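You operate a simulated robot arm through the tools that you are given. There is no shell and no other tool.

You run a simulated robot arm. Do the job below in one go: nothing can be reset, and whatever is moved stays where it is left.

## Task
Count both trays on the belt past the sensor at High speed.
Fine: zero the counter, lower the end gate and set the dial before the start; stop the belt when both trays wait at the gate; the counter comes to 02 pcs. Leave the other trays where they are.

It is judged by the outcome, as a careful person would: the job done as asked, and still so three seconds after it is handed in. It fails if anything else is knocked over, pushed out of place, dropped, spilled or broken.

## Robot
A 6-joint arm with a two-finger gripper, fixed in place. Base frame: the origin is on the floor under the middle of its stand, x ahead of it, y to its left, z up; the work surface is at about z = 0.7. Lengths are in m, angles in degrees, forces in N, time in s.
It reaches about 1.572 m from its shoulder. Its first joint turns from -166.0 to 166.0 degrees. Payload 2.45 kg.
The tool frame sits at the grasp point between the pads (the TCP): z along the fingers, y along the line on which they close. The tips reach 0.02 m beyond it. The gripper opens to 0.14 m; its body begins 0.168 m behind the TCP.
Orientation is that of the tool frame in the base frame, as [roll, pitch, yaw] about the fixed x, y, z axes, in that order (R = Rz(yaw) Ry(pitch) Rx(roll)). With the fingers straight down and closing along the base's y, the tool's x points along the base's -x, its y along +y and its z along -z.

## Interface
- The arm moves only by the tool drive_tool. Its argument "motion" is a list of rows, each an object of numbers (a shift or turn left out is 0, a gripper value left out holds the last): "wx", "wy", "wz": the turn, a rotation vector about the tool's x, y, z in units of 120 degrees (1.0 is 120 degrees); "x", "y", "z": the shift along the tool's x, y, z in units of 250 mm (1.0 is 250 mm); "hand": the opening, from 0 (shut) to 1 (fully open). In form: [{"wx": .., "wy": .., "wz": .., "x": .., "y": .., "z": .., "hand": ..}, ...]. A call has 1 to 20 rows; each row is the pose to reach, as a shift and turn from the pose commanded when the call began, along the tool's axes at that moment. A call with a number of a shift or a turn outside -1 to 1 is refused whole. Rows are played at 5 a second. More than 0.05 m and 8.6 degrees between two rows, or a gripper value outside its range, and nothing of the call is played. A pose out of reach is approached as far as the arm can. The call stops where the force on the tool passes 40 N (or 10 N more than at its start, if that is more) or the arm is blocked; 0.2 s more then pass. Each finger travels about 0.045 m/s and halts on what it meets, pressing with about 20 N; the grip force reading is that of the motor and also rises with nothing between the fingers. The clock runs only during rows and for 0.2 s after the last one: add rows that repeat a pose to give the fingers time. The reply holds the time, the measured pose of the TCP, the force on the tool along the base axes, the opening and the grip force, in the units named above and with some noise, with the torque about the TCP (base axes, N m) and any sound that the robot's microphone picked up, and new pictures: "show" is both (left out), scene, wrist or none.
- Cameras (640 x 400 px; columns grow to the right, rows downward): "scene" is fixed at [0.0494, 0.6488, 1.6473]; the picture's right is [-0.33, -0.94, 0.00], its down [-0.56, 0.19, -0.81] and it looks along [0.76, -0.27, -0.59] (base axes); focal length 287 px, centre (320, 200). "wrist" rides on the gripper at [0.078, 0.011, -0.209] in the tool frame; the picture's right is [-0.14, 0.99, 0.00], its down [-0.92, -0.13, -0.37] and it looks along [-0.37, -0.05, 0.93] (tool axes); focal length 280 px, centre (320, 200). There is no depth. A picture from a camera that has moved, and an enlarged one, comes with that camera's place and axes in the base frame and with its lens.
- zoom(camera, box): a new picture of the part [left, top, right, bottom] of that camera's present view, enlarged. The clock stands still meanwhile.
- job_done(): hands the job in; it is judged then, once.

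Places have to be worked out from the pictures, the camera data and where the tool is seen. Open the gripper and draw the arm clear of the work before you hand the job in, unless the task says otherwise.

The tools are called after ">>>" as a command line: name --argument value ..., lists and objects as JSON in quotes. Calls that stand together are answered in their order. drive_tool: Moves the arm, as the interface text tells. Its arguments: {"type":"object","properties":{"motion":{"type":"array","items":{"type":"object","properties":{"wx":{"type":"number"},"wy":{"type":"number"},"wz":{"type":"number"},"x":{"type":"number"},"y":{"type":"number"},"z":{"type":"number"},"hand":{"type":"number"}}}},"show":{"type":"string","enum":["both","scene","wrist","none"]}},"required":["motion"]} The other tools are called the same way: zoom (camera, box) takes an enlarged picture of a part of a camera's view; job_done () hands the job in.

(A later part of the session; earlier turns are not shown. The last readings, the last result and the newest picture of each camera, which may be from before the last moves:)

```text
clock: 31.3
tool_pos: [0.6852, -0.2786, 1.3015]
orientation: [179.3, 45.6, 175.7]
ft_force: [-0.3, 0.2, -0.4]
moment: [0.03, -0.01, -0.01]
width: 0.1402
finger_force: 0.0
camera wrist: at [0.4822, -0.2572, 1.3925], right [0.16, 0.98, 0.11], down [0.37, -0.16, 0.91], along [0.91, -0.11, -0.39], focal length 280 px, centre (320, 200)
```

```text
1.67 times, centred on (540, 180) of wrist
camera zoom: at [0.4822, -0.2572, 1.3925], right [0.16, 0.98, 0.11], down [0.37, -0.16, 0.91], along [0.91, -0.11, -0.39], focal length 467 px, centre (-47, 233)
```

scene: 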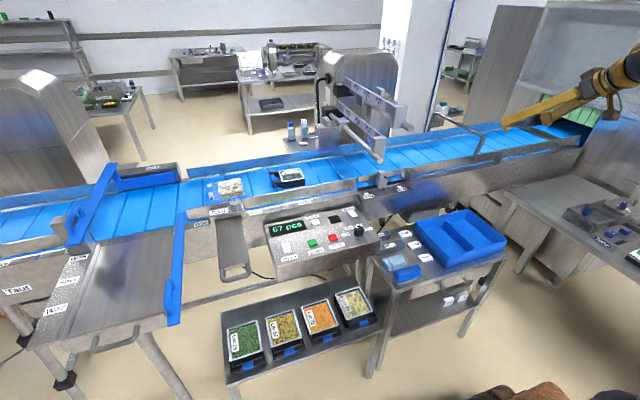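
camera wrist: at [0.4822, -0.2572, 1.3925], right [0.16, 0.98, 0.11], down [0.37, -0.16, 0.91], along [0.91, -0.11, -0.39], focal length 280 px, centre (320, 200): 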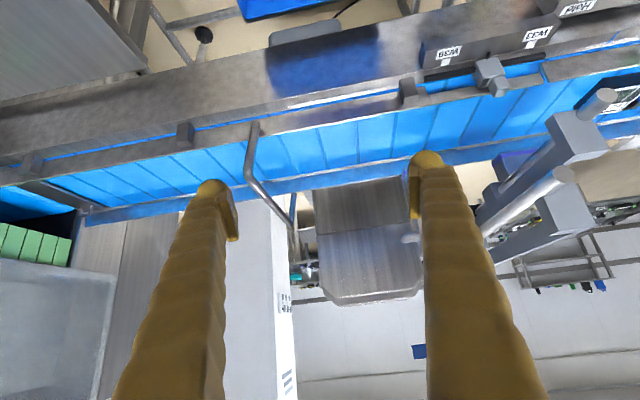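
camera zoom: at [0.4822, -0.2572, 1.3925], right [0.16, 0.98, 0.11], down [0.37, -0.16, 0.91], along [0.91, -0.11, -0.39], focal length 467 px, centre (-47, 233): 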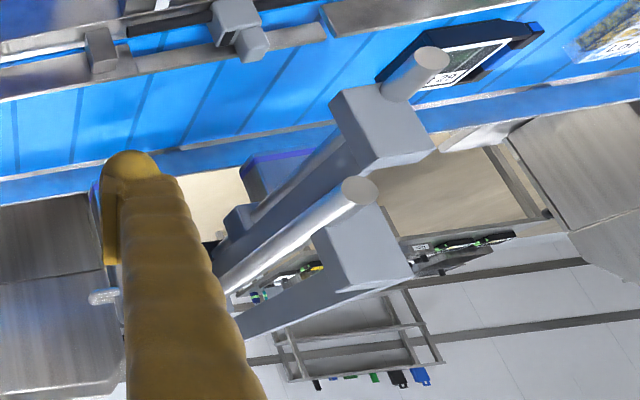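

The foot of the hoop sits on the outer face of the front rail. I move in closer to see how it is hinged, staying clear at about (0.80, −0.65, 1.20).

>>> drive_tool --motion '[{"x": -0.011, "y": -0.145, "z": 0.067}, {"x": -0.022, "y": -0.29, "z": 0.134}, {"x": -0.034, "y": -0.435, "z": 0.2}, {"x": -0.045, "y": -0.58, "z": 0.268}, {"x": -0.056, "y": -0.725, "z": 0.335}]' --show "none"

>>> drive_tool --motion '[{"x": -0.011, "y": -0.145, "z": 0.067}, {"x": -0.022, "y": -0.29, "z": 0.134}, {"x": -0.034, "y": -0.435, "z": 0.2}, {"x": -0.045, "y": -0.58, "z": 0.268}, {"x": -0.056, "y": -0.725, "z": 0.335}, {"x": -0.056, "y": -0.725, "z": 0.335}]' --show "both"

```text
clock: 32.5
tool_pos: [0.7421, -0.4632, 1.2498]
orientation: [179.3, 45.5, 175.9]
ft_force: [0.1, -0.7, -0.3]
moment: [-0.03, 0.05, -0.04]
width: 0.1402
finger_force: 0.1
```

```text
clock: 33.9
tool_pos: [0.8025, -0.6489, 1.2]
orientation: [179.2, 45.5, 175.7]
ft_force: [0.1, 0.6, -0.6]
moment: [0.0, 0.04, 0.04]
width: 0.1403
finger_force: 0.0
camera wrist: at [0.5995, -0.6275, 1.2909], right [0.16, 0.98, 0.11], down [0.37, -0.16, 0.91], along [0.91, -0.11, -0.39], focal length 280 px, centre (320, 200)
```

scene: 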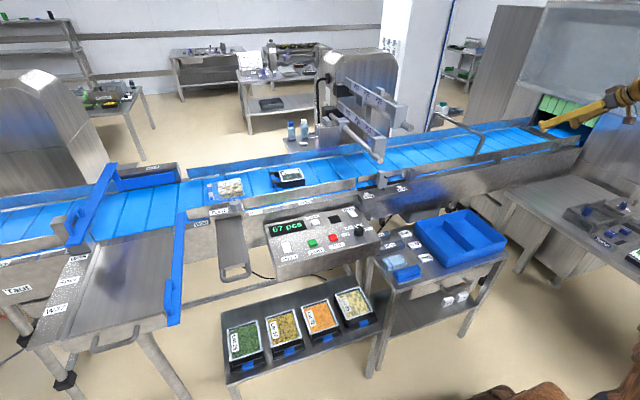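
wrist: 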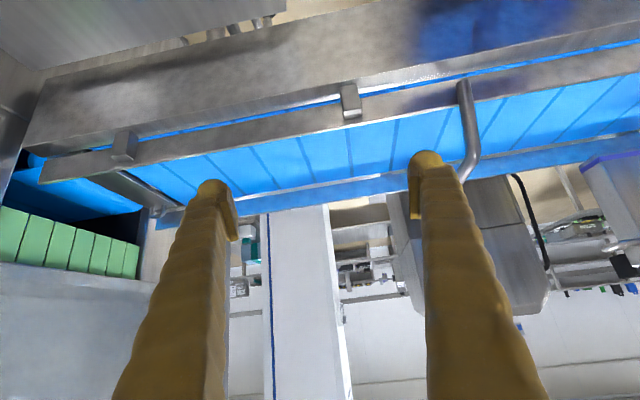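

>>> zoom --camera "wrist" --box '[400, 60, 520, 200]'

>>> zoom --camera "wrist" --box '[40, 100, 220, 260]'

>>> zoom --camera "wrist" --box '[220, 60, 440, 220]'

```text
2.86 times, centred on (460, 130) of wrist
camera zoom: at [0.5995, -0.6275, 1.2909], right [0.16, 0.98, 0.11], down [0.37, -0.16, 0.91], along [0.91, -0.11, -0.39], focal length 801 px, centre (-80, 400)
```

zoom: 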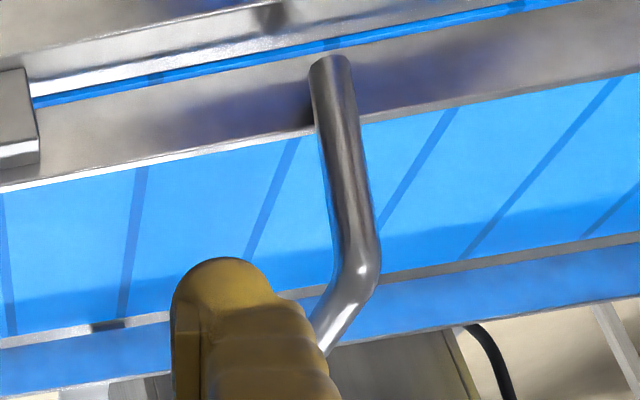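

```text
2.50 times, centred on (130, 180) of wrist
camera zoom: at [0.5995, -0.6275, 1.2909], right [0.16, 0.98, 0.11], down [0.37, -0.16, 0.91], along [0.91, -0.11, -0.39], focal length 701 px, centre (795, 250)
```

zoom: 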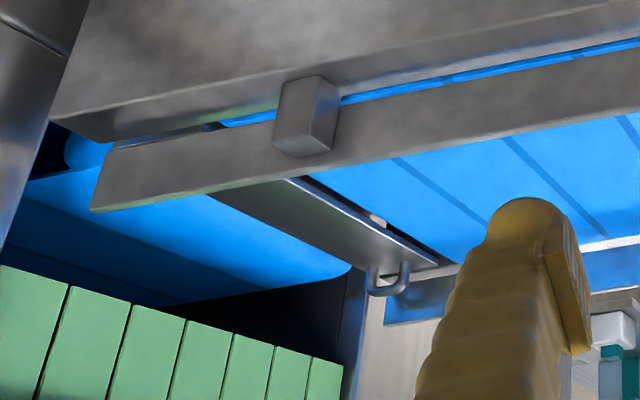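

```text
2.50 times, centred on (330, 140) of wrist
camera zoom: at [0.5995, -0.6275, 1.2909], right [0.16, 0.98, 0.11], down [0.37, -0.16, 0.91], along [0.91, -0.11, -0.39], focal length 701 px, centre (295, 350)
```

zoom: 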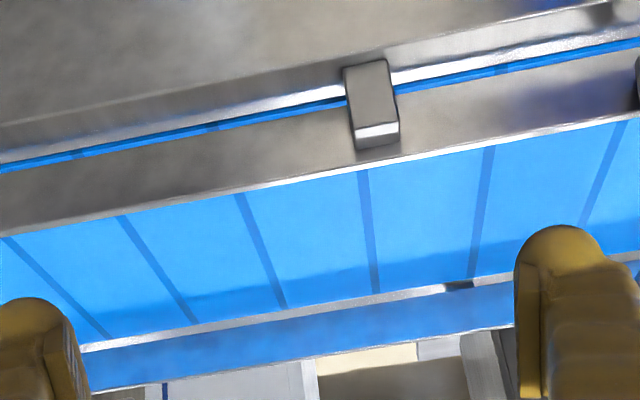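

The tube's foot sits on the outer face of the rail and the tube leans about 11° past vertical, which suggests a hinged, raised gate. I bring the tool back to vertical here, clear of everything, before going to the crossbar.

>>> drive_tool --motion '[{"wx": -0.0015, "wy": 0.063, "wz": -0.005}, {"wx": -0.003, "wy": 0.127, "wz": -0.0105}, {"wx": -0.0044, "wy": 0.19, "wz": -0.0158}, {"wx": -0.0059, "wy": 0.253, "wz": -0.021}, {"wx": -0.0073, "wy": 0.317, "wz": -0.0263}, {"wx": -0.0088, "wy": 0.38, "wz": -0.0316}, {"wx": -0.0088, "wy": 0.38, "wz": -0.0316}]' --show "both"

```text
clock: 35.5
tool_pos: [0.7999, -0.6484, 1.2002]
orientation: [179.9, -0.3, -179.8]
ft_force: [-0.1, -0.8, 0.2]
moment: [0.02, -0.01, -0.01]
width: 0.1397
finger_force: 0.1
camera wrist: at [0.7238, -0.6392, 1.4098], right [0.13, 0.99, 0.0], down [0.92, -0.13, 0.37], along [0.36, -0.05, -0.93], focal length 280 px, centre (320, 200)
```

scene: 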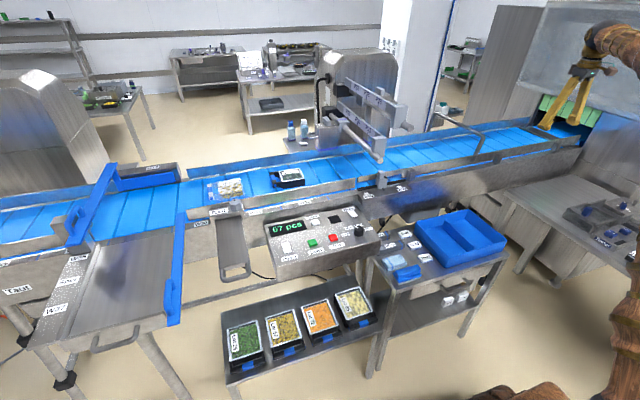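
wrist: 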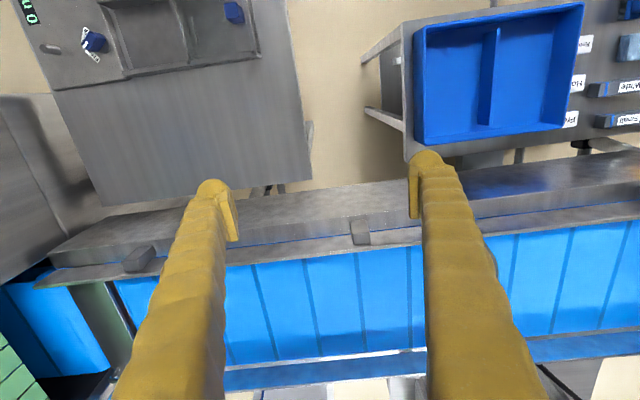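

While the camera is above this area I zoom in on the end plate and the table at the right end, to rule it out as the end gate.

>>> zoom --camera "wrist" --box '[0, 220, 200, 400]'

>>> drive_tool --motion '[{"y": -0.15, "z": -0.1}, {"y": -0.3, "z": -0.2}, {"y": -0.45, "z": -0.3}, {"y": -0.6, "z": -0.4}, {"y": -0.6, "z": -0.4}]' --show "wrist"

```text
2.22 times, centred on (100, 310) of wrist
camera zoom: at [0.7238, -0.6392, 1.4098], right [0.13, 0.99, 0.0], down [0.92, -0.13, 0.37], along [0.36, -0.05, -0.93], focal length 623 px, centre (809, -44)
```

zoom: 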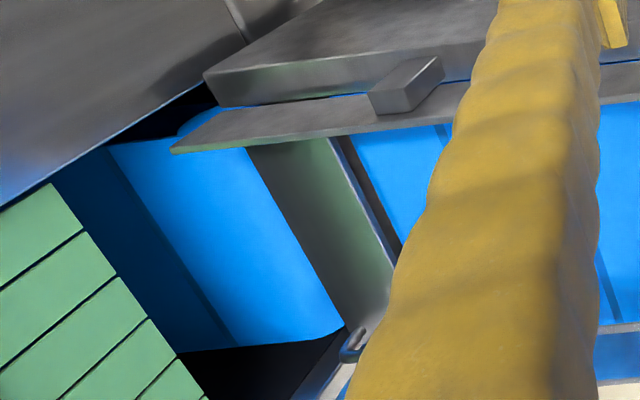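

```text
clock: 36.7
tool_pos: [0.7774, -0.7549, 1.2695]
orientation: [179.8, -0.1, -179.8]
ft_force: [0.1, -0.5, -0.5]
moment: [0.05, -0.01, 0.04]
width: 0.1398
finger_force: 0.1
out of reach, approached as far as the arm can: row 3, 4, 5
camera wrist: at [0.7002, -0.745, 1.4785], right [0.13, 0.99, 0.0], down [0.92, -0.13, 0.37], along [0.36, -0.05, -0.93], focal length 280 px, centre (320, 200)
```

wrist: 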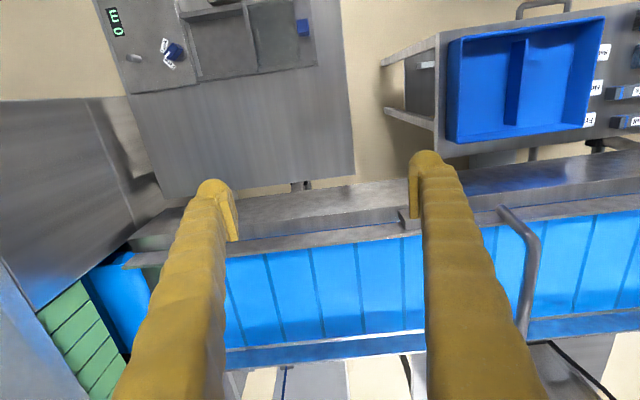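

Reach is short out here: a vertical tool gets to about 1.08 m radius. The end plate is therefore beyond the arm, while the hoop at about 1.05 m is within it. I move towards the hoop, tilting the fingers forward about 24° for extra reach.

>>> drive_tool --motion '[{"x": -0.06, "y": 0.13, "wy": -0.033}, {"x": -0.12, "y": 0.26, "wy": -0.067}, {"x": -0.18, "y": 0.4, "wy": -0.1}, {"x": -0.24, "y": 0.53, "wy": -0.133}, {"x": -0.3, "y": 0.67, "wy": -0.167}, {"x": -0.36, "y": 0.8, "wy": -0.2}, {"x": -0.36, "y": 0.8, "wy": -0.2}]' --show "both"

```text
clock: 38.3
tool_pos: [0.8658, -0.5532, 1.2695]
orientation: [179.8, 23.9, -179.9]
ft_force: [0.1, 0.2, 0.5]
moment: [0.01, 0.02, 0.02]
width: 0.1401
finger_force: 0.0
camera wrist: at [0.7106, -0.5447, 1.4286], right [0.12, 0.99, 0.06], down [0.69, -0.13, 0.71], along [0.71, -0.05, -0.7], focal length 280 px, centre (320, 200)
```

scene: 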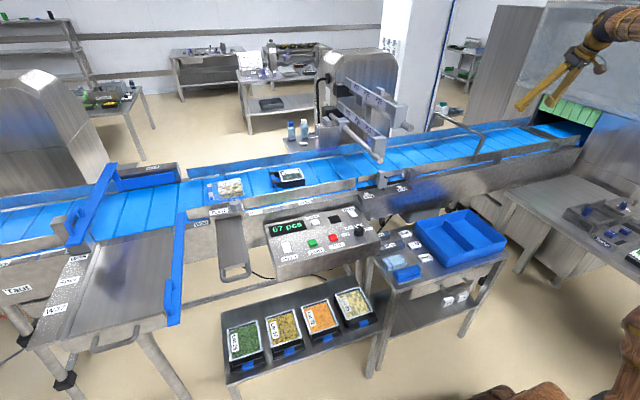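
wrist: 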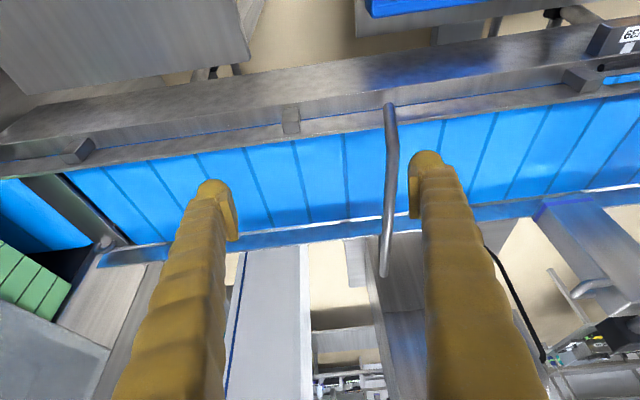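

Next I place the open fingers above the crossbar near its front end, at about (0.98, −0.453, 1.18), staying above it.

>>> drive_tool --motion '[{"x": -0.054, "y": 0.08, "z": 0.103}, {"x": -0.108, "y": 0.16, "z": 0.206}, {"x": -0.163, "y": 0.24, "z": 0.308}, {"x": -0.217, "y": 0.32, "z": 0.411}, {"x": -0.271, "y": 0.4, "z": 0.514}, {"x": -0.271, "y": 0.4, "z": 0.514}]' --show "both"

>>> zoom --camera "scene" --box '[420, 70, 540, 170]'

```text
clock: 39.7
tool_pos: [0.9811, -0.4529, 1.1798]
orientation: [179.9, 23.9, -179.8]
ft_force: [-1.4, 0.6, 0.1]
moment: [0.02, 0.02, -0.01]
width: 0.1405
finger_force: 0.1
camera wrist: at [0.8256, -0.445, 1.3392], right [0.12, 0.99, 0.06], down [0.69, -0.13, 0.71], along [0.71, -0.05, -0.7], focal length 280 px, centre (320, 200)
```

scene: 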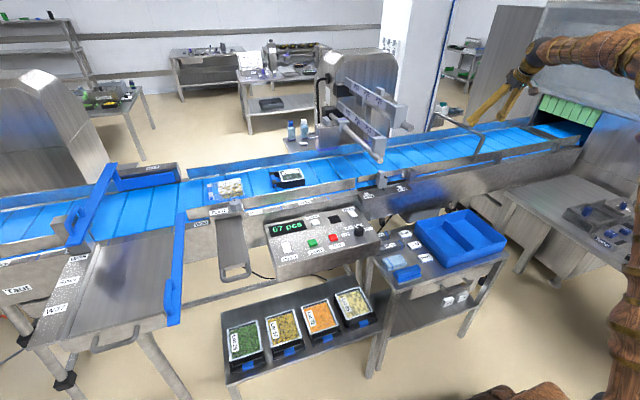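
wrist: 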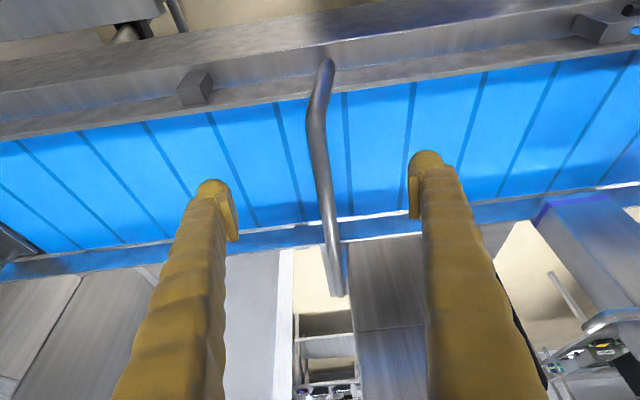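

```text
4.00 times, centred on (480, 120) of scene
camera zoom: at [0.0494, 0.6488, 1.6473], right [-0.33, -0.94, 0.0], down [-0.56, 0.19, -0.81], along [0.76, -0.27, -0.59], focal length 1149 px, centre (-320, 520)
```

zoom: 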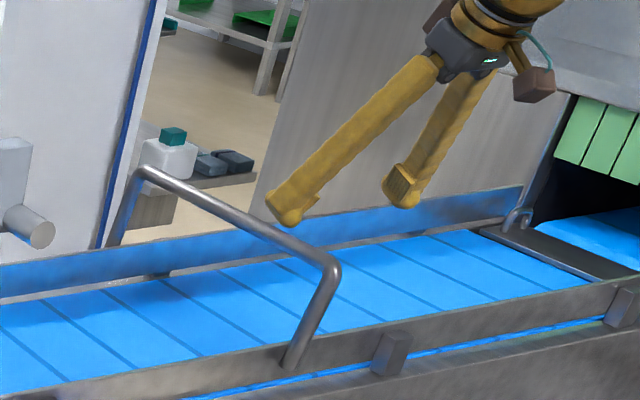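

The crossbar lies midway between the fingers. I go down so they straddle it, then close to a loose cage of about 0.04 m.

>>> drive_tool --motion '[{"x": 0.006, "z": 0.063}, {"x": 0.012, "z": 0.126}, {"x": 0.018, "z": 0.189}, {"x": 0.024, "z": 0.252}, {"x": 0.024, "z": 0.252, "hand": 0.7}, {"x": 0.024, "z": 0.252, "hand": 0.4}, {"x": 0.024, "z": 0.252, "hand": 0.3}, {"x": 0.024, "z": 0.252, "hand": 0.3}, {"x": 0.024, "z": 0.252, "hand": 0.3}, {"x": 0.024, "z": 0.252, "hand": 0.3}, {"x": 0.024, "z": 0.252, "hand": 0.3}]' --show "both"

>>> zoom --camera "scene" --box '[420, 70, 540, 170]'

>>> zoom --camera "wrist" --box '[220, 60, 420, 260]'

```text
clock: 42.1
tool_pos: [1.0013, -0.4541, 1.12]
orientation: [179.9, 23.9, -179.9]
ft_force: [1.2, 0.2, 0.1]
moment: [0.0, -0.01, 0.01]
width: 0.0421
finger_force: 0.1
camera wrist: at [0.845, -0.4452, 1.2787], right [0.12, 0.99, 0.06], down [0.69, -0.13, 0.71], along [0.71, -0.05, -0.7], focal length 280 px, centre (320, 200)
```

scene: 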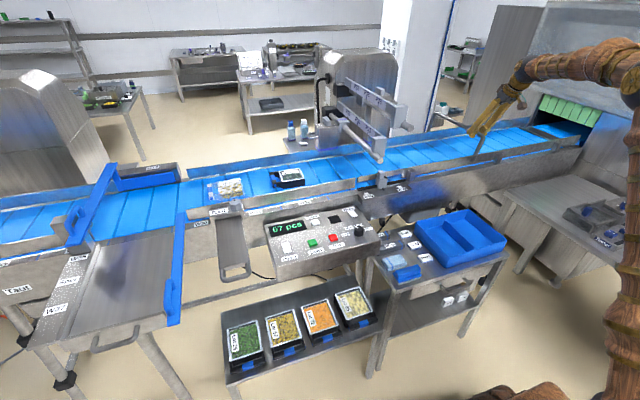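
wrist: 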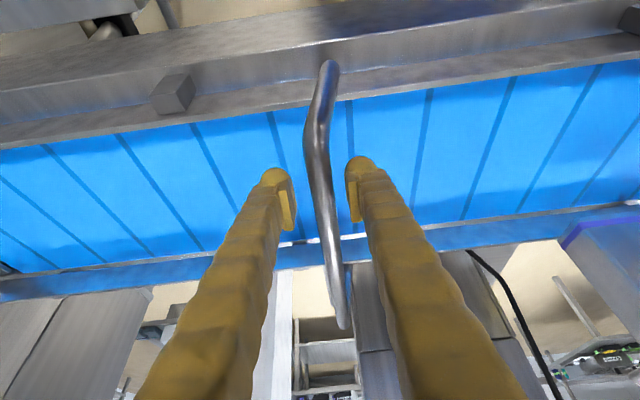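

```text
4.00 times, centred on (480, 120) of scene
camera zoom: at [0.0494, 0.6488, 1.6473], right [-0.33, -0.94, 0.0], down [-0.56, 0.19, -0.81], along [0.76, -0.27, -0.59], focal length 1149 px, centre (-320, 520)
```

zoom: 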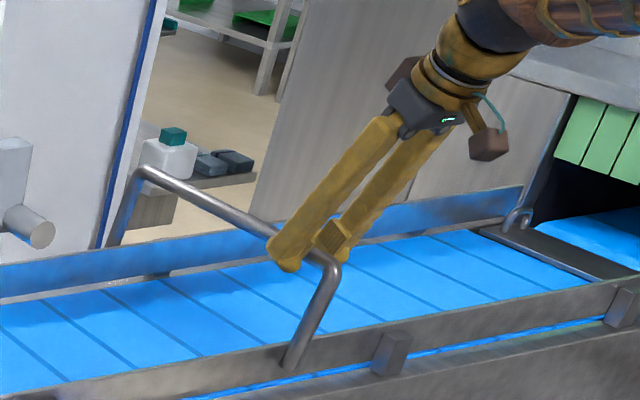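

```text
2.00 times, centred on (320, 160) of wrist
camera zoom: at [0.845, -0.4452, 1.2787], right [0.12, 0.99, 0.06], down [0.69, -0.13, 0.71], along [0.71, -0.05, -0.7], focal length 561 px, centre (320, 280)
```

zoom: 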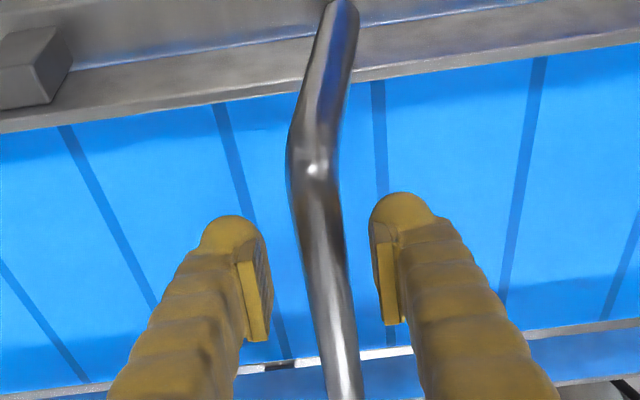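

The cage is around the bar. Now I test the hinge gently by moving 0.03 m towards +y and watching the force.

>>> drive_tool --motion '[{"y": 0.03}, {"y": 0.06}, {"y": 0.09}, {"y": 0.12}, {"y": 0.12}]' --show "both"

>>> zoom --camera "wrist" --box '[220, 60, 420, 260]'

```text
clock: 43.3
tool_pos: [0.9994, -0.4232, 1.1186]
orientation: [179.9, 24.0, -179.8]
ft_force: [-0.2, -1.3, 0.2]
moment: [0.01, 0.01, 0.02]
width: 0.0425
finger_force: 0.1
camera wrist: at [0.8448, -0.4151, 1.2786], right [0.12, 0.99, 0.06], down [0.69, -0.13, 0.71], along [0.71, -0.05, -0.7], focal length 280 px, centre (320, 200)
```

scene: 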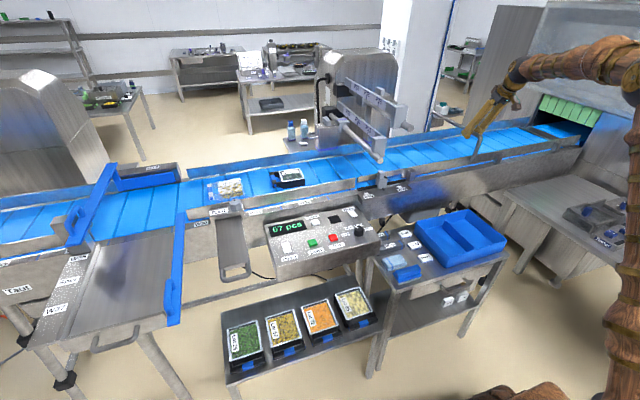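
wrist: 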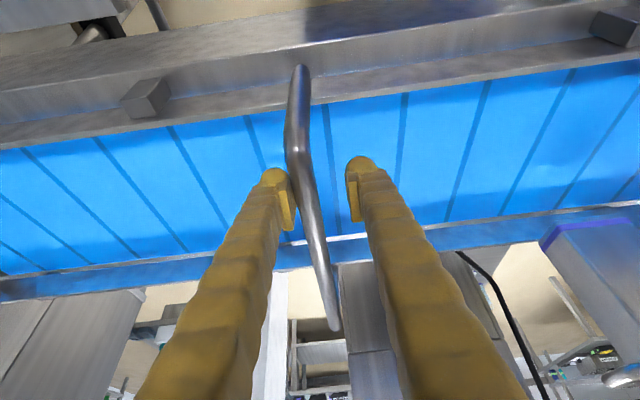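

```text
2.00 times, centred on (320, 160) of wrist
camera zoom: at [0.8448, -0.4151, 1.2786], right [0.12, 0.99, 0.06], down [0.69, -0.13, 0.71], along [0.71, -0.05, -0.7], focal length 561 px, centre (320, 280)
```

zoom: 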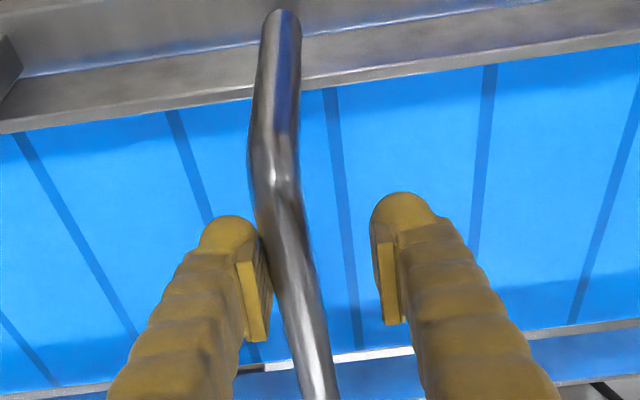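

The hoop followed with only about 1 N, so it is hinged and lowers towards +y. I guide it along its arc (pivot about y=−0.428, z=0.99, R≈0.127) down to about 50° and check.

>>> drive_tool --motion '[{"y": 0.072, "x": 0.002, "z": 0.004}, {"y": 0.16, "x": 0.0114, "z": 0.0256}, {"y": 0.24, "x": 0.027, "z": 0.0607}, {"y": 0.312, "x": 0.0477, "z": 0.107}, {"y": 0.376, "x": 0.0733, "z": 0.1644}, {"y": 0.376, "x": 0.0733, "z": 0.1644}]' --show "both"

>>> zoom --camera "scene" --box '[420, 70, 540, 170]'

```text
clock: 44.7
tool_pos: [0.9995, -0.3301, 1.073]
orientation: [179.9, 23.8, -179.8]
ft_force: [0.6, 0.0, -0.5]
moment: [0.02, 0.0, 0.02]
width: 0.0419
finger_force: 0.1
camera wrist: at [0.8446, -0.3208, 1.233], right [0.12, 0.99, 0.06], down [0.69, -0.13, 0.71], along [0.71, -0.05, -0.7], focal length 280 px, centre (320, 200)
```

scene: 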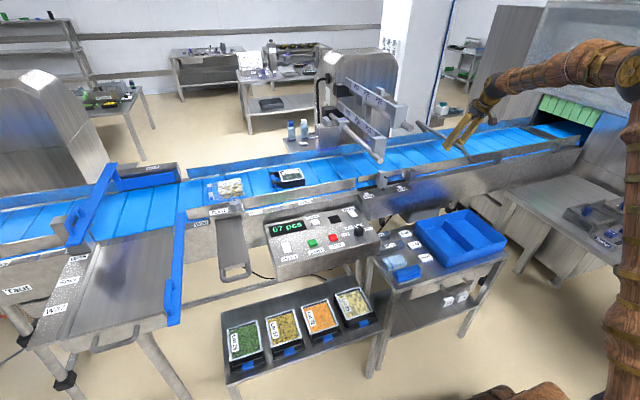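
wrist: 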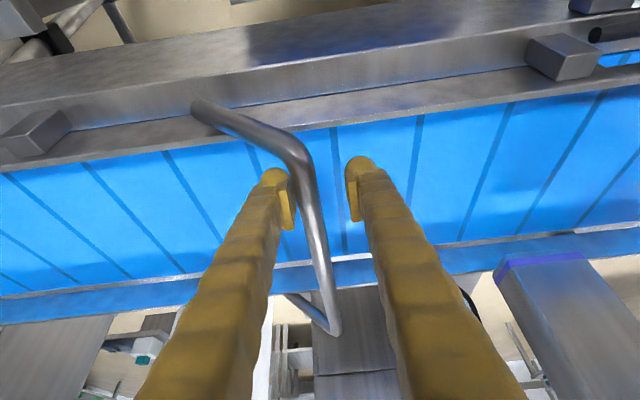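

```text
4.00 times, centred on (480, 120) of scene
camera zoom: at [0.0494, 0.6488, 1.6473], right [-0.33, -0.94, 0.0], down [-0.56, 0.19, -0.81], along [0.76, -0.27, -0.59], focal length 1149 px, centre (-320, 520)
```

zoom: 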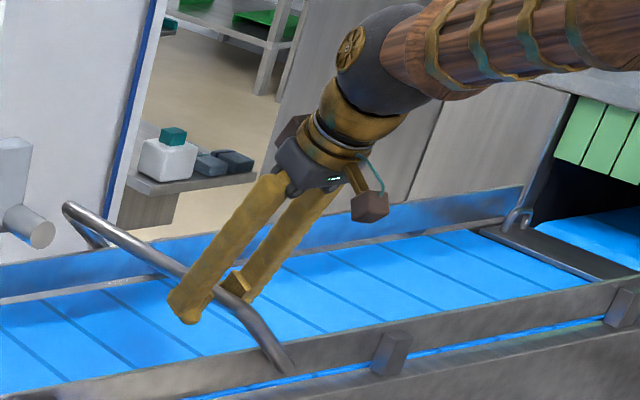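

The gate is at about 50° and stays where I leave it, since its hinge has some friction. I close lightly on the bar so I can bring it the rest of the way down.

>>> drive_tool --motion '[{"y": -0.03, "hand": 0.2}, {"y": -0.03, "hand": 0.1}, {"y": -0.03, "hand": 0.05}, {"y": -0.03, "hand": 0.05}, {"y": -0.03, "hand": 0.05}]' --show "wrist"

```text
clock: 45.9
tool_pos: [0.9998, -0.3368, 1.0729]
orientation: [179.9, 23.8, -179.8]
ft_force: [-4.4, -7.6, -6.2]
moment: [-0.01, 0.07, -0.1]
width: 0.0182
finger_force: 43.0
camera wrist: at [0.8443, -0.3288, 1.2325], right [0.12, 0.99, 0.06], down [0.69, -0.13, 0.71], along [0.71, -0.05, -0.7], focal length 280 px, centre (320, 200)
```

wrist: 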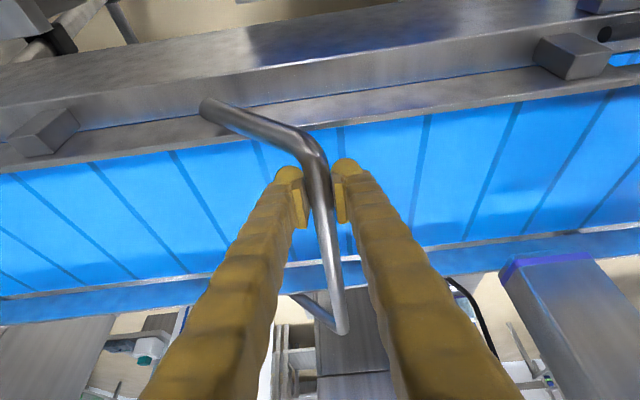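

The tube is 18 mm thick and held at about 45°. I now follow the arc down to about 75°, watching the force.

>>> drive_tool --motion '[{"y": 0.028, "x": 0.013, "z": 0.03}, {"y": 0.0556, "x": 0.0264, "z": 0.0592}, {"y": 0.078, "x": 0.042, "z": 0.094}, {"y": 0.0984, "x": 0.0576, "z": 0.1294}, {"y": 0.115, "x": 0.075, "z": 0.168}, {"y": 0.1288, "x": 0.0917, "z": 0.2057}, {"y": 0.1288, "x": 0.0917, "z": 0.2057}]' --show "both"

>>> zoom --camera "scene" --box '[400, 80, 520, 180]'

```text
clock: 47.0
tool_pos: [0.9998, -0.3139, 1.0359]
orientation: [-179.9, 24.0, -179.9]
ft_force: [10.7, -5.3, -6.9]
moment: [0.14, 0.32, -0.07]
width: 0.0186
finger_force: 43.9
stopped in row 5: the force on the tool passed its limit at 41 N (the readings are from after the stop); the commanded pose is now the measured one
camera wrist: at [0.844, -0.3043, 1.1948], right [0.12, 0.99, 0.06], down [0.69, -0.13, 0.71], along [0.71, -0.05, -0.7], focal length 280 px, centre (320, 200)
```

scene: 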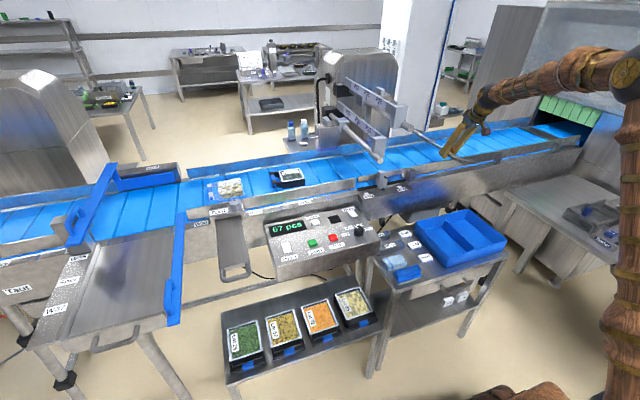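
wrist: 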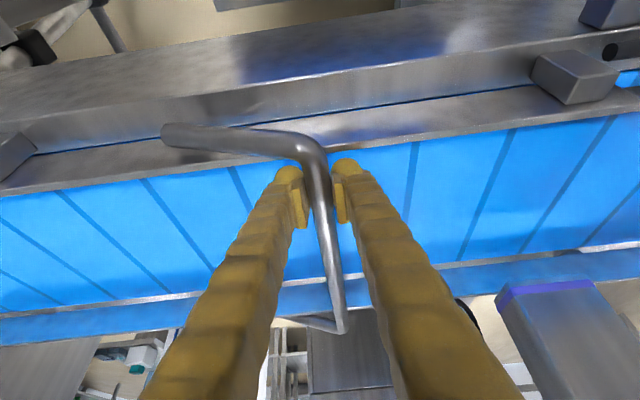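

```text
4.00 times, centred on (460, 130) of scene
camera zoom: at [0.0494, 0.6488, 1.6473], right [-0.33, -0.94, 0.0], down [-0.56, 0.19, -0.81], along [0.76, -0.27, -0.59], focal length 1149 px, centre (-240, 480)
```

zoom: 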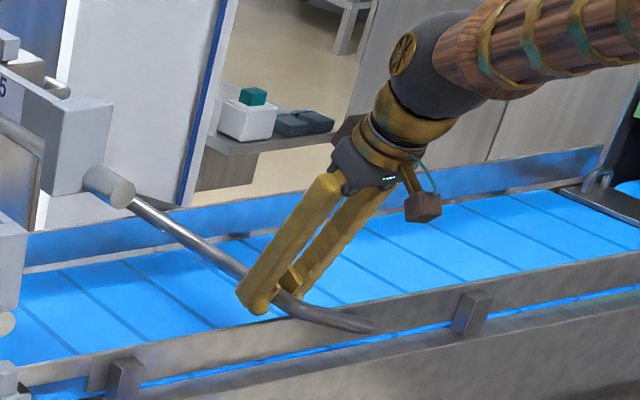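

The force limit tripped at about 67°. The bar is near the rail top, or my fingertips are close to the rail's inner edge. I let go, rise a little and look at where the gate rests.

>>> drive_tool --motion '[{"hand": 0.15}, {"hand": 0.3}, {"hand": 0.3}, {"hand": 0.3}, {"hand": 0.3, "x": -0.04, "z": -0.09}, {"hand": 0.3, "x": -0.08, "z": -0.18}, {"hand": 0.3, "x": -0.12, "z": -0.27}, {"hand": 0.3, "x": -0.12, "z": -0.27}]' --show "both"

>>> zoom --camera "scene" --box '[400, 80, 520, 180]'

>>> zoom --camera "wrist" --box '[120, 60, 380, 260]'

```text
clock: 48.8
tool_pos: [1.0004, -0.3134, 1.1109]
orientation: [180.0, 23.9, -179.8]
ft_force: [0.3, -0.4, 0.3]
moment: [-0.05, 0.01, 0.04]
width: 0.0419
finger_force: 0.0
camera wrist: at [0.844, -0.3039, 1.2691], right [0.12, 0.99, 0.06], down [0.69, -0.13, 0.71], along [0.71, -0.05, -0.7], focal length 280 px, centre (320, 200)
```

scene: 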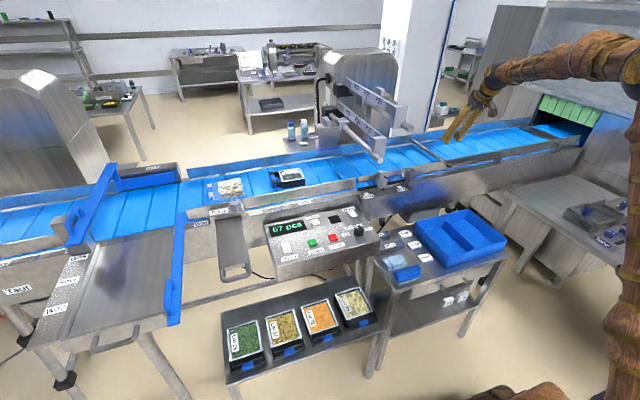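
wrist: 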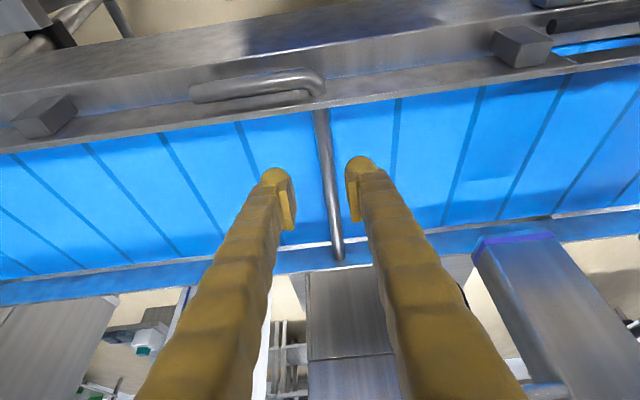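

```text
4.00 times, centred on (460, 130) of scene
camera zoom: at [0.0494, 0.6488, 1.6473], right [-0.33, -0.94, 0.0], down [-0.56, 0.19, -0.81], along [0.76, -0.27, -0.59], focal length 1149 px, centre (-240, 480)
```

zoom: 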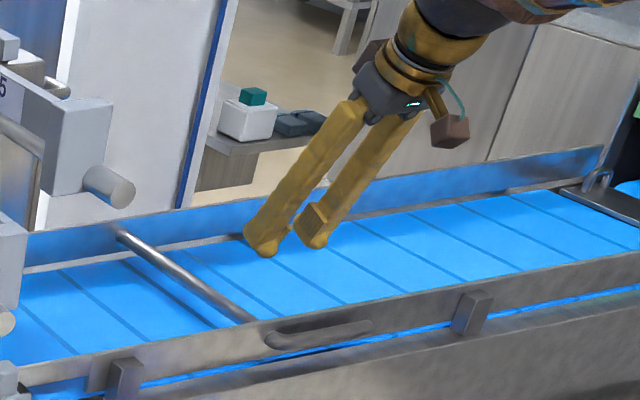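

```text
2.00 times, centred on (250, 160) of wrist
camera zoom: at [0.844, -0.3039, 1.2691], right [0.12, 0.99, 0.06], down [0.69, -0.13, 0.71], along [0.71, -0.05, -0.7], focal length 561 px, centre (460, 280)
```

zoom: 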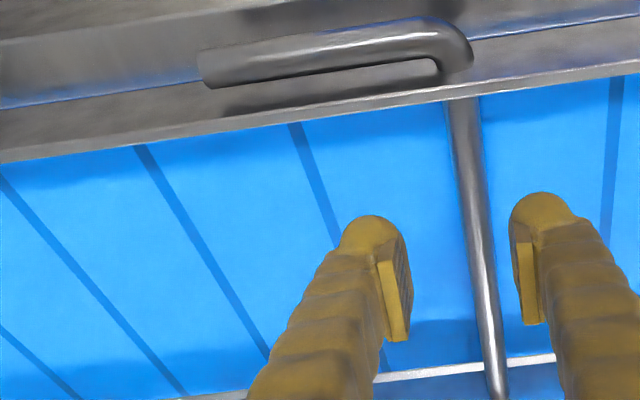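

The gate dropped fully when released. Its legs now lie along the rails and the crossbar spans the belt at about y=−0.31, z≈0.985. I back out and up, then head for the control panel.

>>> drive_tool --motion '[{"x": 0.05, "z": -0.15}, {"x": 0.15, "z": -0.27}, {"x": 0.27, "z": -0.38}, {"x": 0.39, "z": -0.48}, {"x": 0.51, "z": -0.58}, {"x": 0.63, "z": -0.68}, {"x": 0.752, "z": -0.771}, {"x": 0.752, "z": -0.771}]' --show "scene"

>>> zoom --camera "scene" --box '[380, 90, 520, 190]'

>>> drive_tool --motion '[{"y": 0.14, "wy": 0.028}, {"y": 0.28, "wy": 0.057}, {"y": 0.43, "wy": 0.085}, {"y": 0.57, "wy": 0.114}, {"y": 0.71, "wy": 0.142}, {"y": 0.86, "wy": 0.171}, {"y": 1.0, "wy": 0.2}, {"y": 1.0, "wy": 0.2}]' --show "none"

```text
clock: 50.6
tool_pos: [0.7486, -0.314, 1.209]
orientation: [180.0, 23.9, -179.8]
ft_force: [0.1, -0.4, 0.1]
moment: [0.02, -0.01, 0.0]
width: 0.0421
finger_force: 0.1
```

scene: 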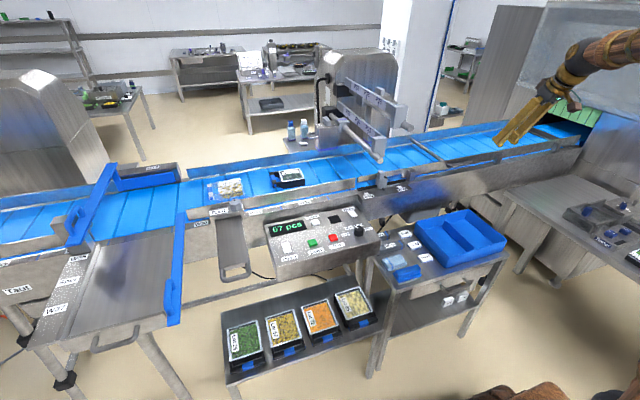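

```text
4.00 times, centred on (450, 140) of scene
camera zoom: at [0.0494, 0.6488, 1.6473], right [-0.33, -0.94, 0.0], down [-0.56, 0.19, -0.81], along [0.76, -0.27, -0.59], focal length 1149 px, centre (-200, 440)
```

zoom: 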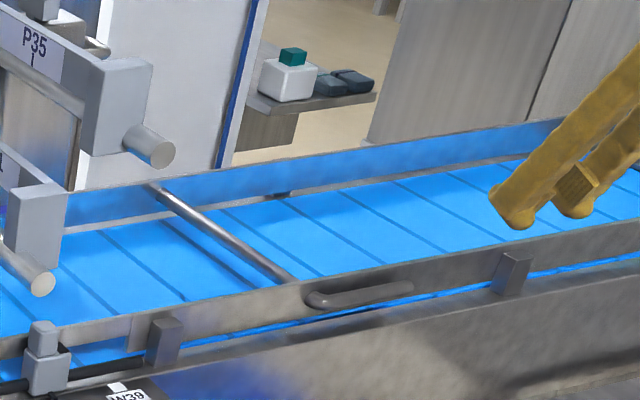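

```text
clock: 52.4
tool_pos: [0.7495, -0.0638, 1.2098]
orientation: [180.0, 0.0, -179.9]
ft_force: [0.1, 0.5, -1.0]
moment: [0.03, -0.02, -0.01]
width: 0.0419
finger_force: 0.0
```

The gate is fully down. I move over the control panel with the fingers open to see the dial and the buttons.

>>> drive_tool --motion '[{"x": 0.1, "y": 0.12, "hand": 0.6}, {"x": 0.2, "y": 0.26, "hand": 1.0}, {"x": 0.3, "y": 0.4, "hand": 1.0}, {"x": 0.36, "y": 0.56, "hand": 1.0}, {"x": 0.36, "y": 0.74, "hand": 1.0}, {"x": 0.36, "y": 0.9, "hand": 1.0}, {"x": 0.36, "y": 1.0, "hand": 1.0}]' --show "none"

>>> drive_tool --motion '[{"y": 0.15, "hand": 1.0}, {"y": 0.3}, {"y": 0.45}, {"y": 0.5}, {"y": 0.5}, {"y": 0.5}]' --show "both"

```text
clock: 54.0
tool_pos: [0.6563, 0.187, 1.2079]
orientation: [180.0, 0.0, -179.9]
ft_force: [-0.1, -0.9, 0.0]
moment: [0.0, -0.04, 0.02]
width: 0.1402
finger_force: 0.1
```

```text
clock: 55.4
tool_pos: [0.6585, 0.3111, 1.2093]
orientation: [180.0, 0.0, -180.0]
ft_force: [0.0, 0.0, -1.4]
moment: [-0.02, 0.01, 0.01]
width: 0.1402
finger_force: 0.1
camera wrist: at [0.5803, 0.3212, 1.4182], right [0.14, 0.99, 0.0], down [0.92, -0.13, 0.37], along [0.37, -0.05, -0.93], focal length 280 px, centre (320, 200)
```

scene: 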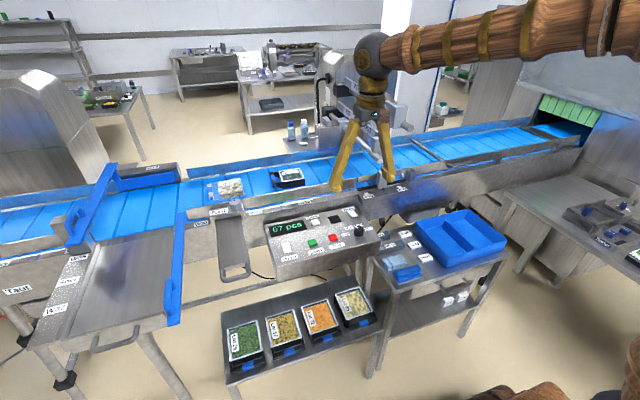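
wrist: 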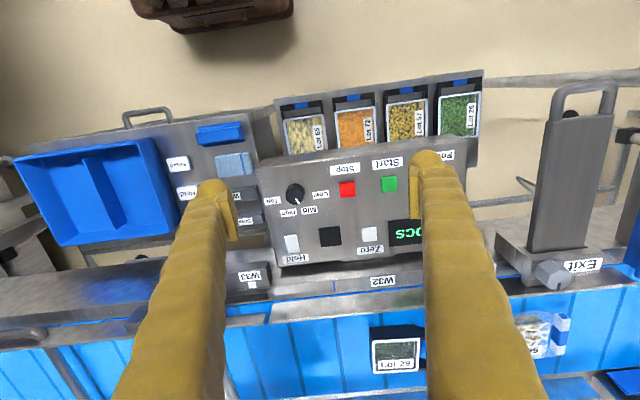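

>>> zoom --camera "wrist" --box '[250, 150, 410, 280]'

>>> zoom --camera "wrist" --box '[256, 170, 336, 220]'

>>> zoom --camera "scene" --box '[260, 200, 390, 280]'

```text
3.08 times, centred on (330, 215) of wrist
camera zoom: at [0.5803, 0.3212, 1.4182], right [0.14, 0.99, 0.0], down [0.92, -0.13, 0.37], along [0.37, -0.05, -0.93], focal length 863 px, centre (289, 154)
```

zoom: 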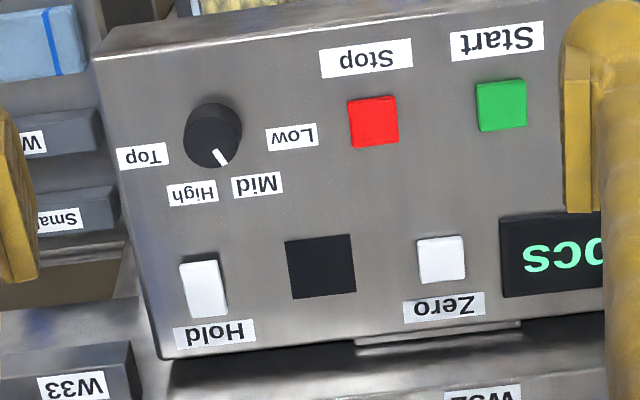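

```text
8.00 times, centred on (296, 195) of wrist
camera zoom: at [0.5803, 0.3212, 1.4182], right [0.14, 0.99, 0.0], down [0.92, -0.13, 0.37], along [0.37, -0.05, -0.93], focal length 2243 px, centre (512, 240)
```

zoom: 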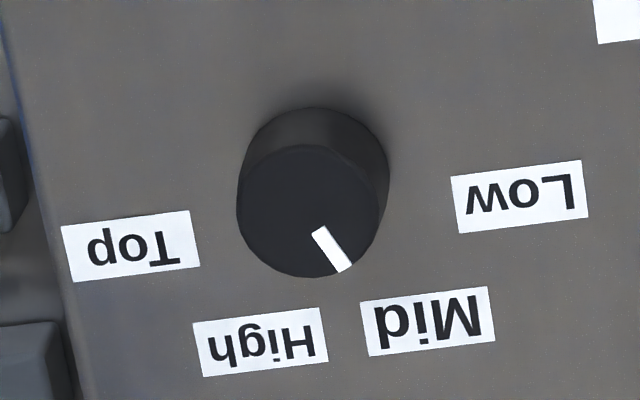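

```text
4.92 times, centred on (325, 240) of scene
camera zoom: at [0.0494, 0.6488, 1.6473], right [-0.33, -0.94, 0.0], down [-0.56, 0.19, -0.81], along [0.76, -0.27, -0.59], focal length 1414 px, centre (295, 3)
```

zoom: 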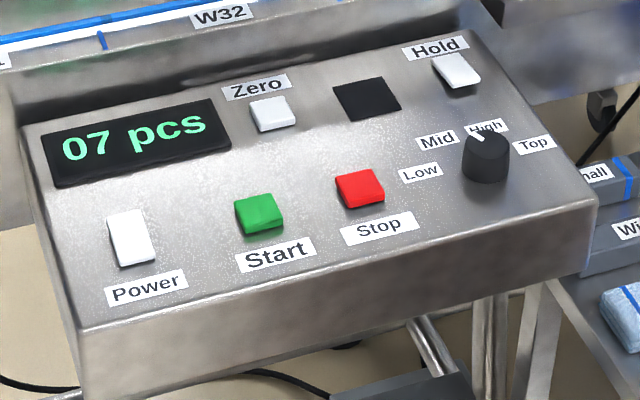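

The dial stands at Mid and its centre is near (0.761, 0.249). The labels are about 50° apart, so High is one step clockwise. I move above the dial with the tool turned −25° beforehand and the fingers at 0.05 m.

>>> drive_tool --motion '[{"x": -0.07, "y": -0.042, "z": 0.1, "wz": -0.035, "hand": 0.7}, {"x": -0.14, "y": -0.083, "z": 0.2, "wz": -0.07, "hand": 0.4}, {"x": -0.21, "y": -0.125, "z": 0.31, "wz": -0.105, "hand": 0.36}, {"x": -0.28, "y": -0.167, "z": 0.42, "wz": -0.14, "hand": 0.36}, {"x": -0.35, "y": -0.208, "z": 0.53, "wz": -0.175, "hand": 0.36}, {"x": -0.412, "y": -0.25, "z": 0.64, "wz": -0.208, "hand": 0.36}, {"x": -0.412, "y": -0.25, "z": 0.64, "wz": -0.208, "hand": 0.36}]' --show "both"

>>> zoom --camera "wrist" --box '[220, 100, 420, 225]'

>>> zoom --camera "scene" --box '[300, 160, 420, 260]'

```text
clock: 57.0
tool_pos: [0.7604, 0.2473, 1.0509]
orientation: [180.0, 0.1, -154.9]
ft_force: [0.7, 0.4, 0.2]
moment: [-0.01, -0.02, 0.0]
width: 0.0503
finger_force: 0.1
camera wrist: at [0.686, 0.2236, 1.2598], right [-0.3, 0.96, 0.0], down [0.89, 0.28, 0.37], along [0.35, 0.11, -0.93], focal length 280 px, centre (320, 200)
```

scene: 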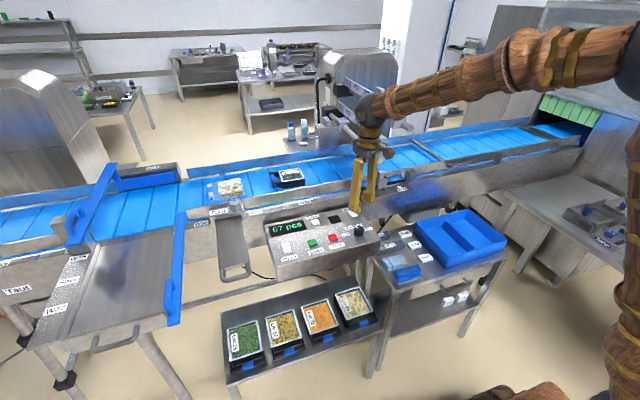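
wrist: 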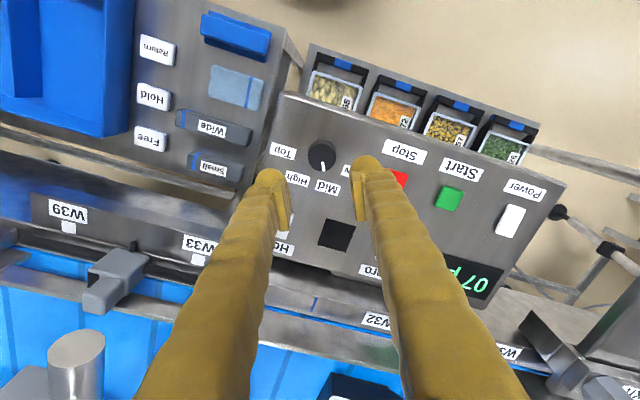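

```text
3.20 times, centred on (320, 162) of wrist
camera zoom: at [0.686, 0.2236, 1.2598], right [-0.3, 0.96, 0.0], down [0.89, 0.28, 0.37], along [0.35, 0.11, -0.93], focal length 897 px, centre (320, 320)
```

zoom: 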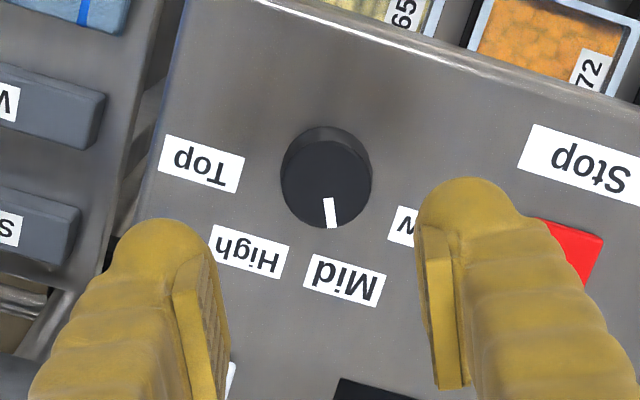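

```text
4.00 times, centred on (360, 210) of scene
camera zoom: at [0.0494, 0.6488, 1.6473], right [-0.33, -0.94, 0.0], down [-0.56, 0.19, -0.81], along [0.76, -0.27, -0.59], focal length 1149 px, centre (160, 160)
```

zoom: 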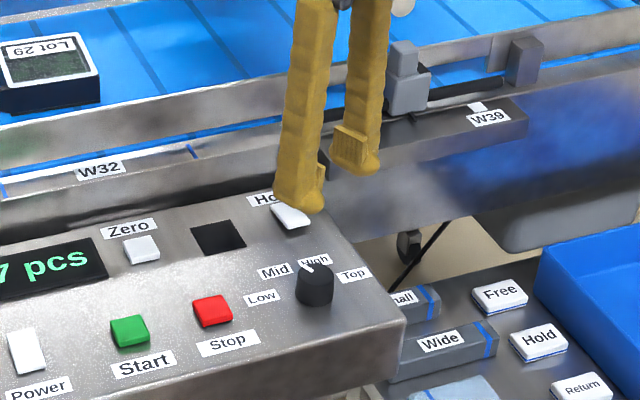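

The dial is centred between the fingers. I go down partway to z≈0.955 and check the clearance.

>>> drive_tool --motion '[{"z": 0.1}, {"z": 0.2}, {"z": 0.3}, {"z": 0.38}, {"z": 0.38}]' --show "both"

>>> zoom --camera "wrist" --box '[240, 100, 400, 225]'

>>> zoom --camera "scene" --box '[320, 190, 400, 250]'

```text
clock: 58.2
tool_pos: [0.7617, 0.2491, 0.9546]
orientation: [180.0, 0.1, -155.0]
ft_force: [-0.3, 0.6, -0.9]
moment: [0.02, -0.02, 0.02]
width: 0.0502
finger_force: 0.0
camera wrist: at [0.6868, 0.2244, 1.1639], right [-0.3, 0.96, 0.0], down [0.89, 0.27, 0.37], along [0.35, 0.11, -0.93], focal length 280 px, centre (320, 200)
```

scene: 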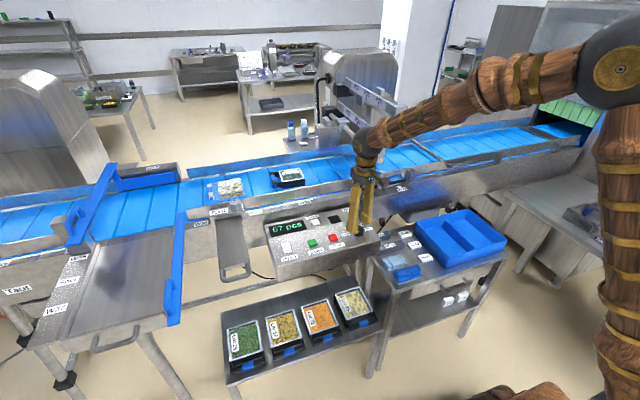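
wrist: 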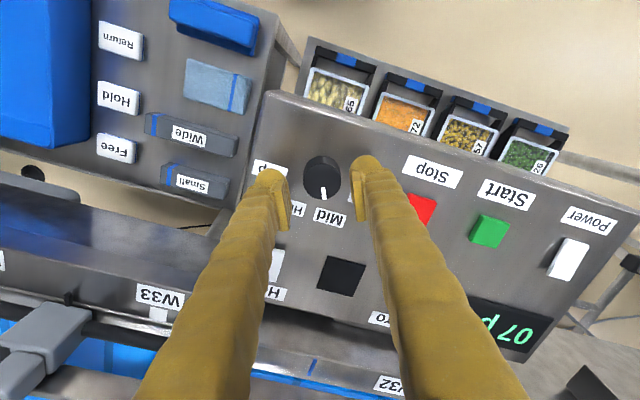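

```text
3.20 times, centred on (320, 162) of wrist
camera zoom: at [0.6868, 0.2244, 1.1639], right [-0.3, 0.96, 0.0], down [0.89, 0.27, 0.37], along [0.35, 0.11, -0.93], focal length 897 px, centre (320, 320)
```

zoom: 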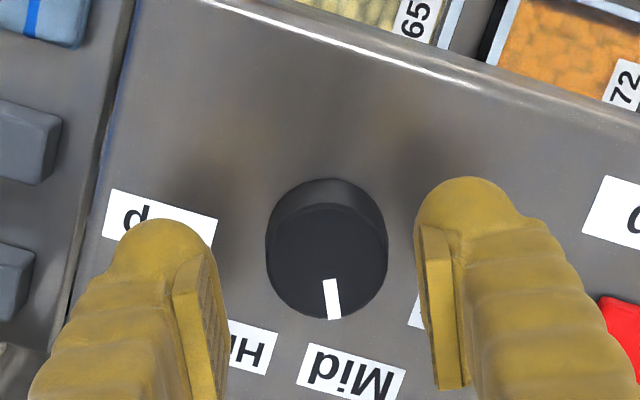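

```text
6.67 times, centred on (360, 220) of scene
camera zoom: at [0.0494, 0.6488, 1.6473], right [-0.33, -0.94, 0.0], down [-0.56, 0.19, -0.81], along [0.76, -0.27, -0.59], focal length 1915 px, centre (53, 67)
```

zoom: 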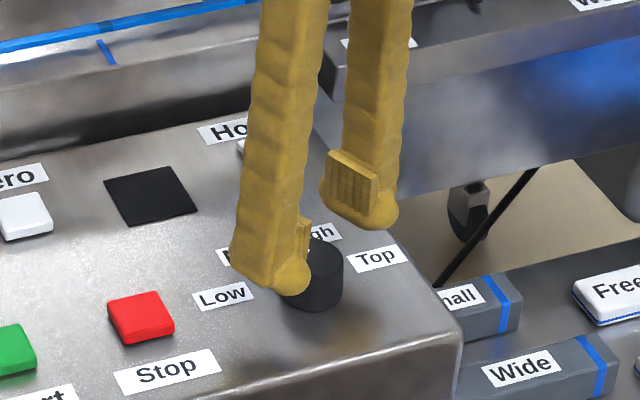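

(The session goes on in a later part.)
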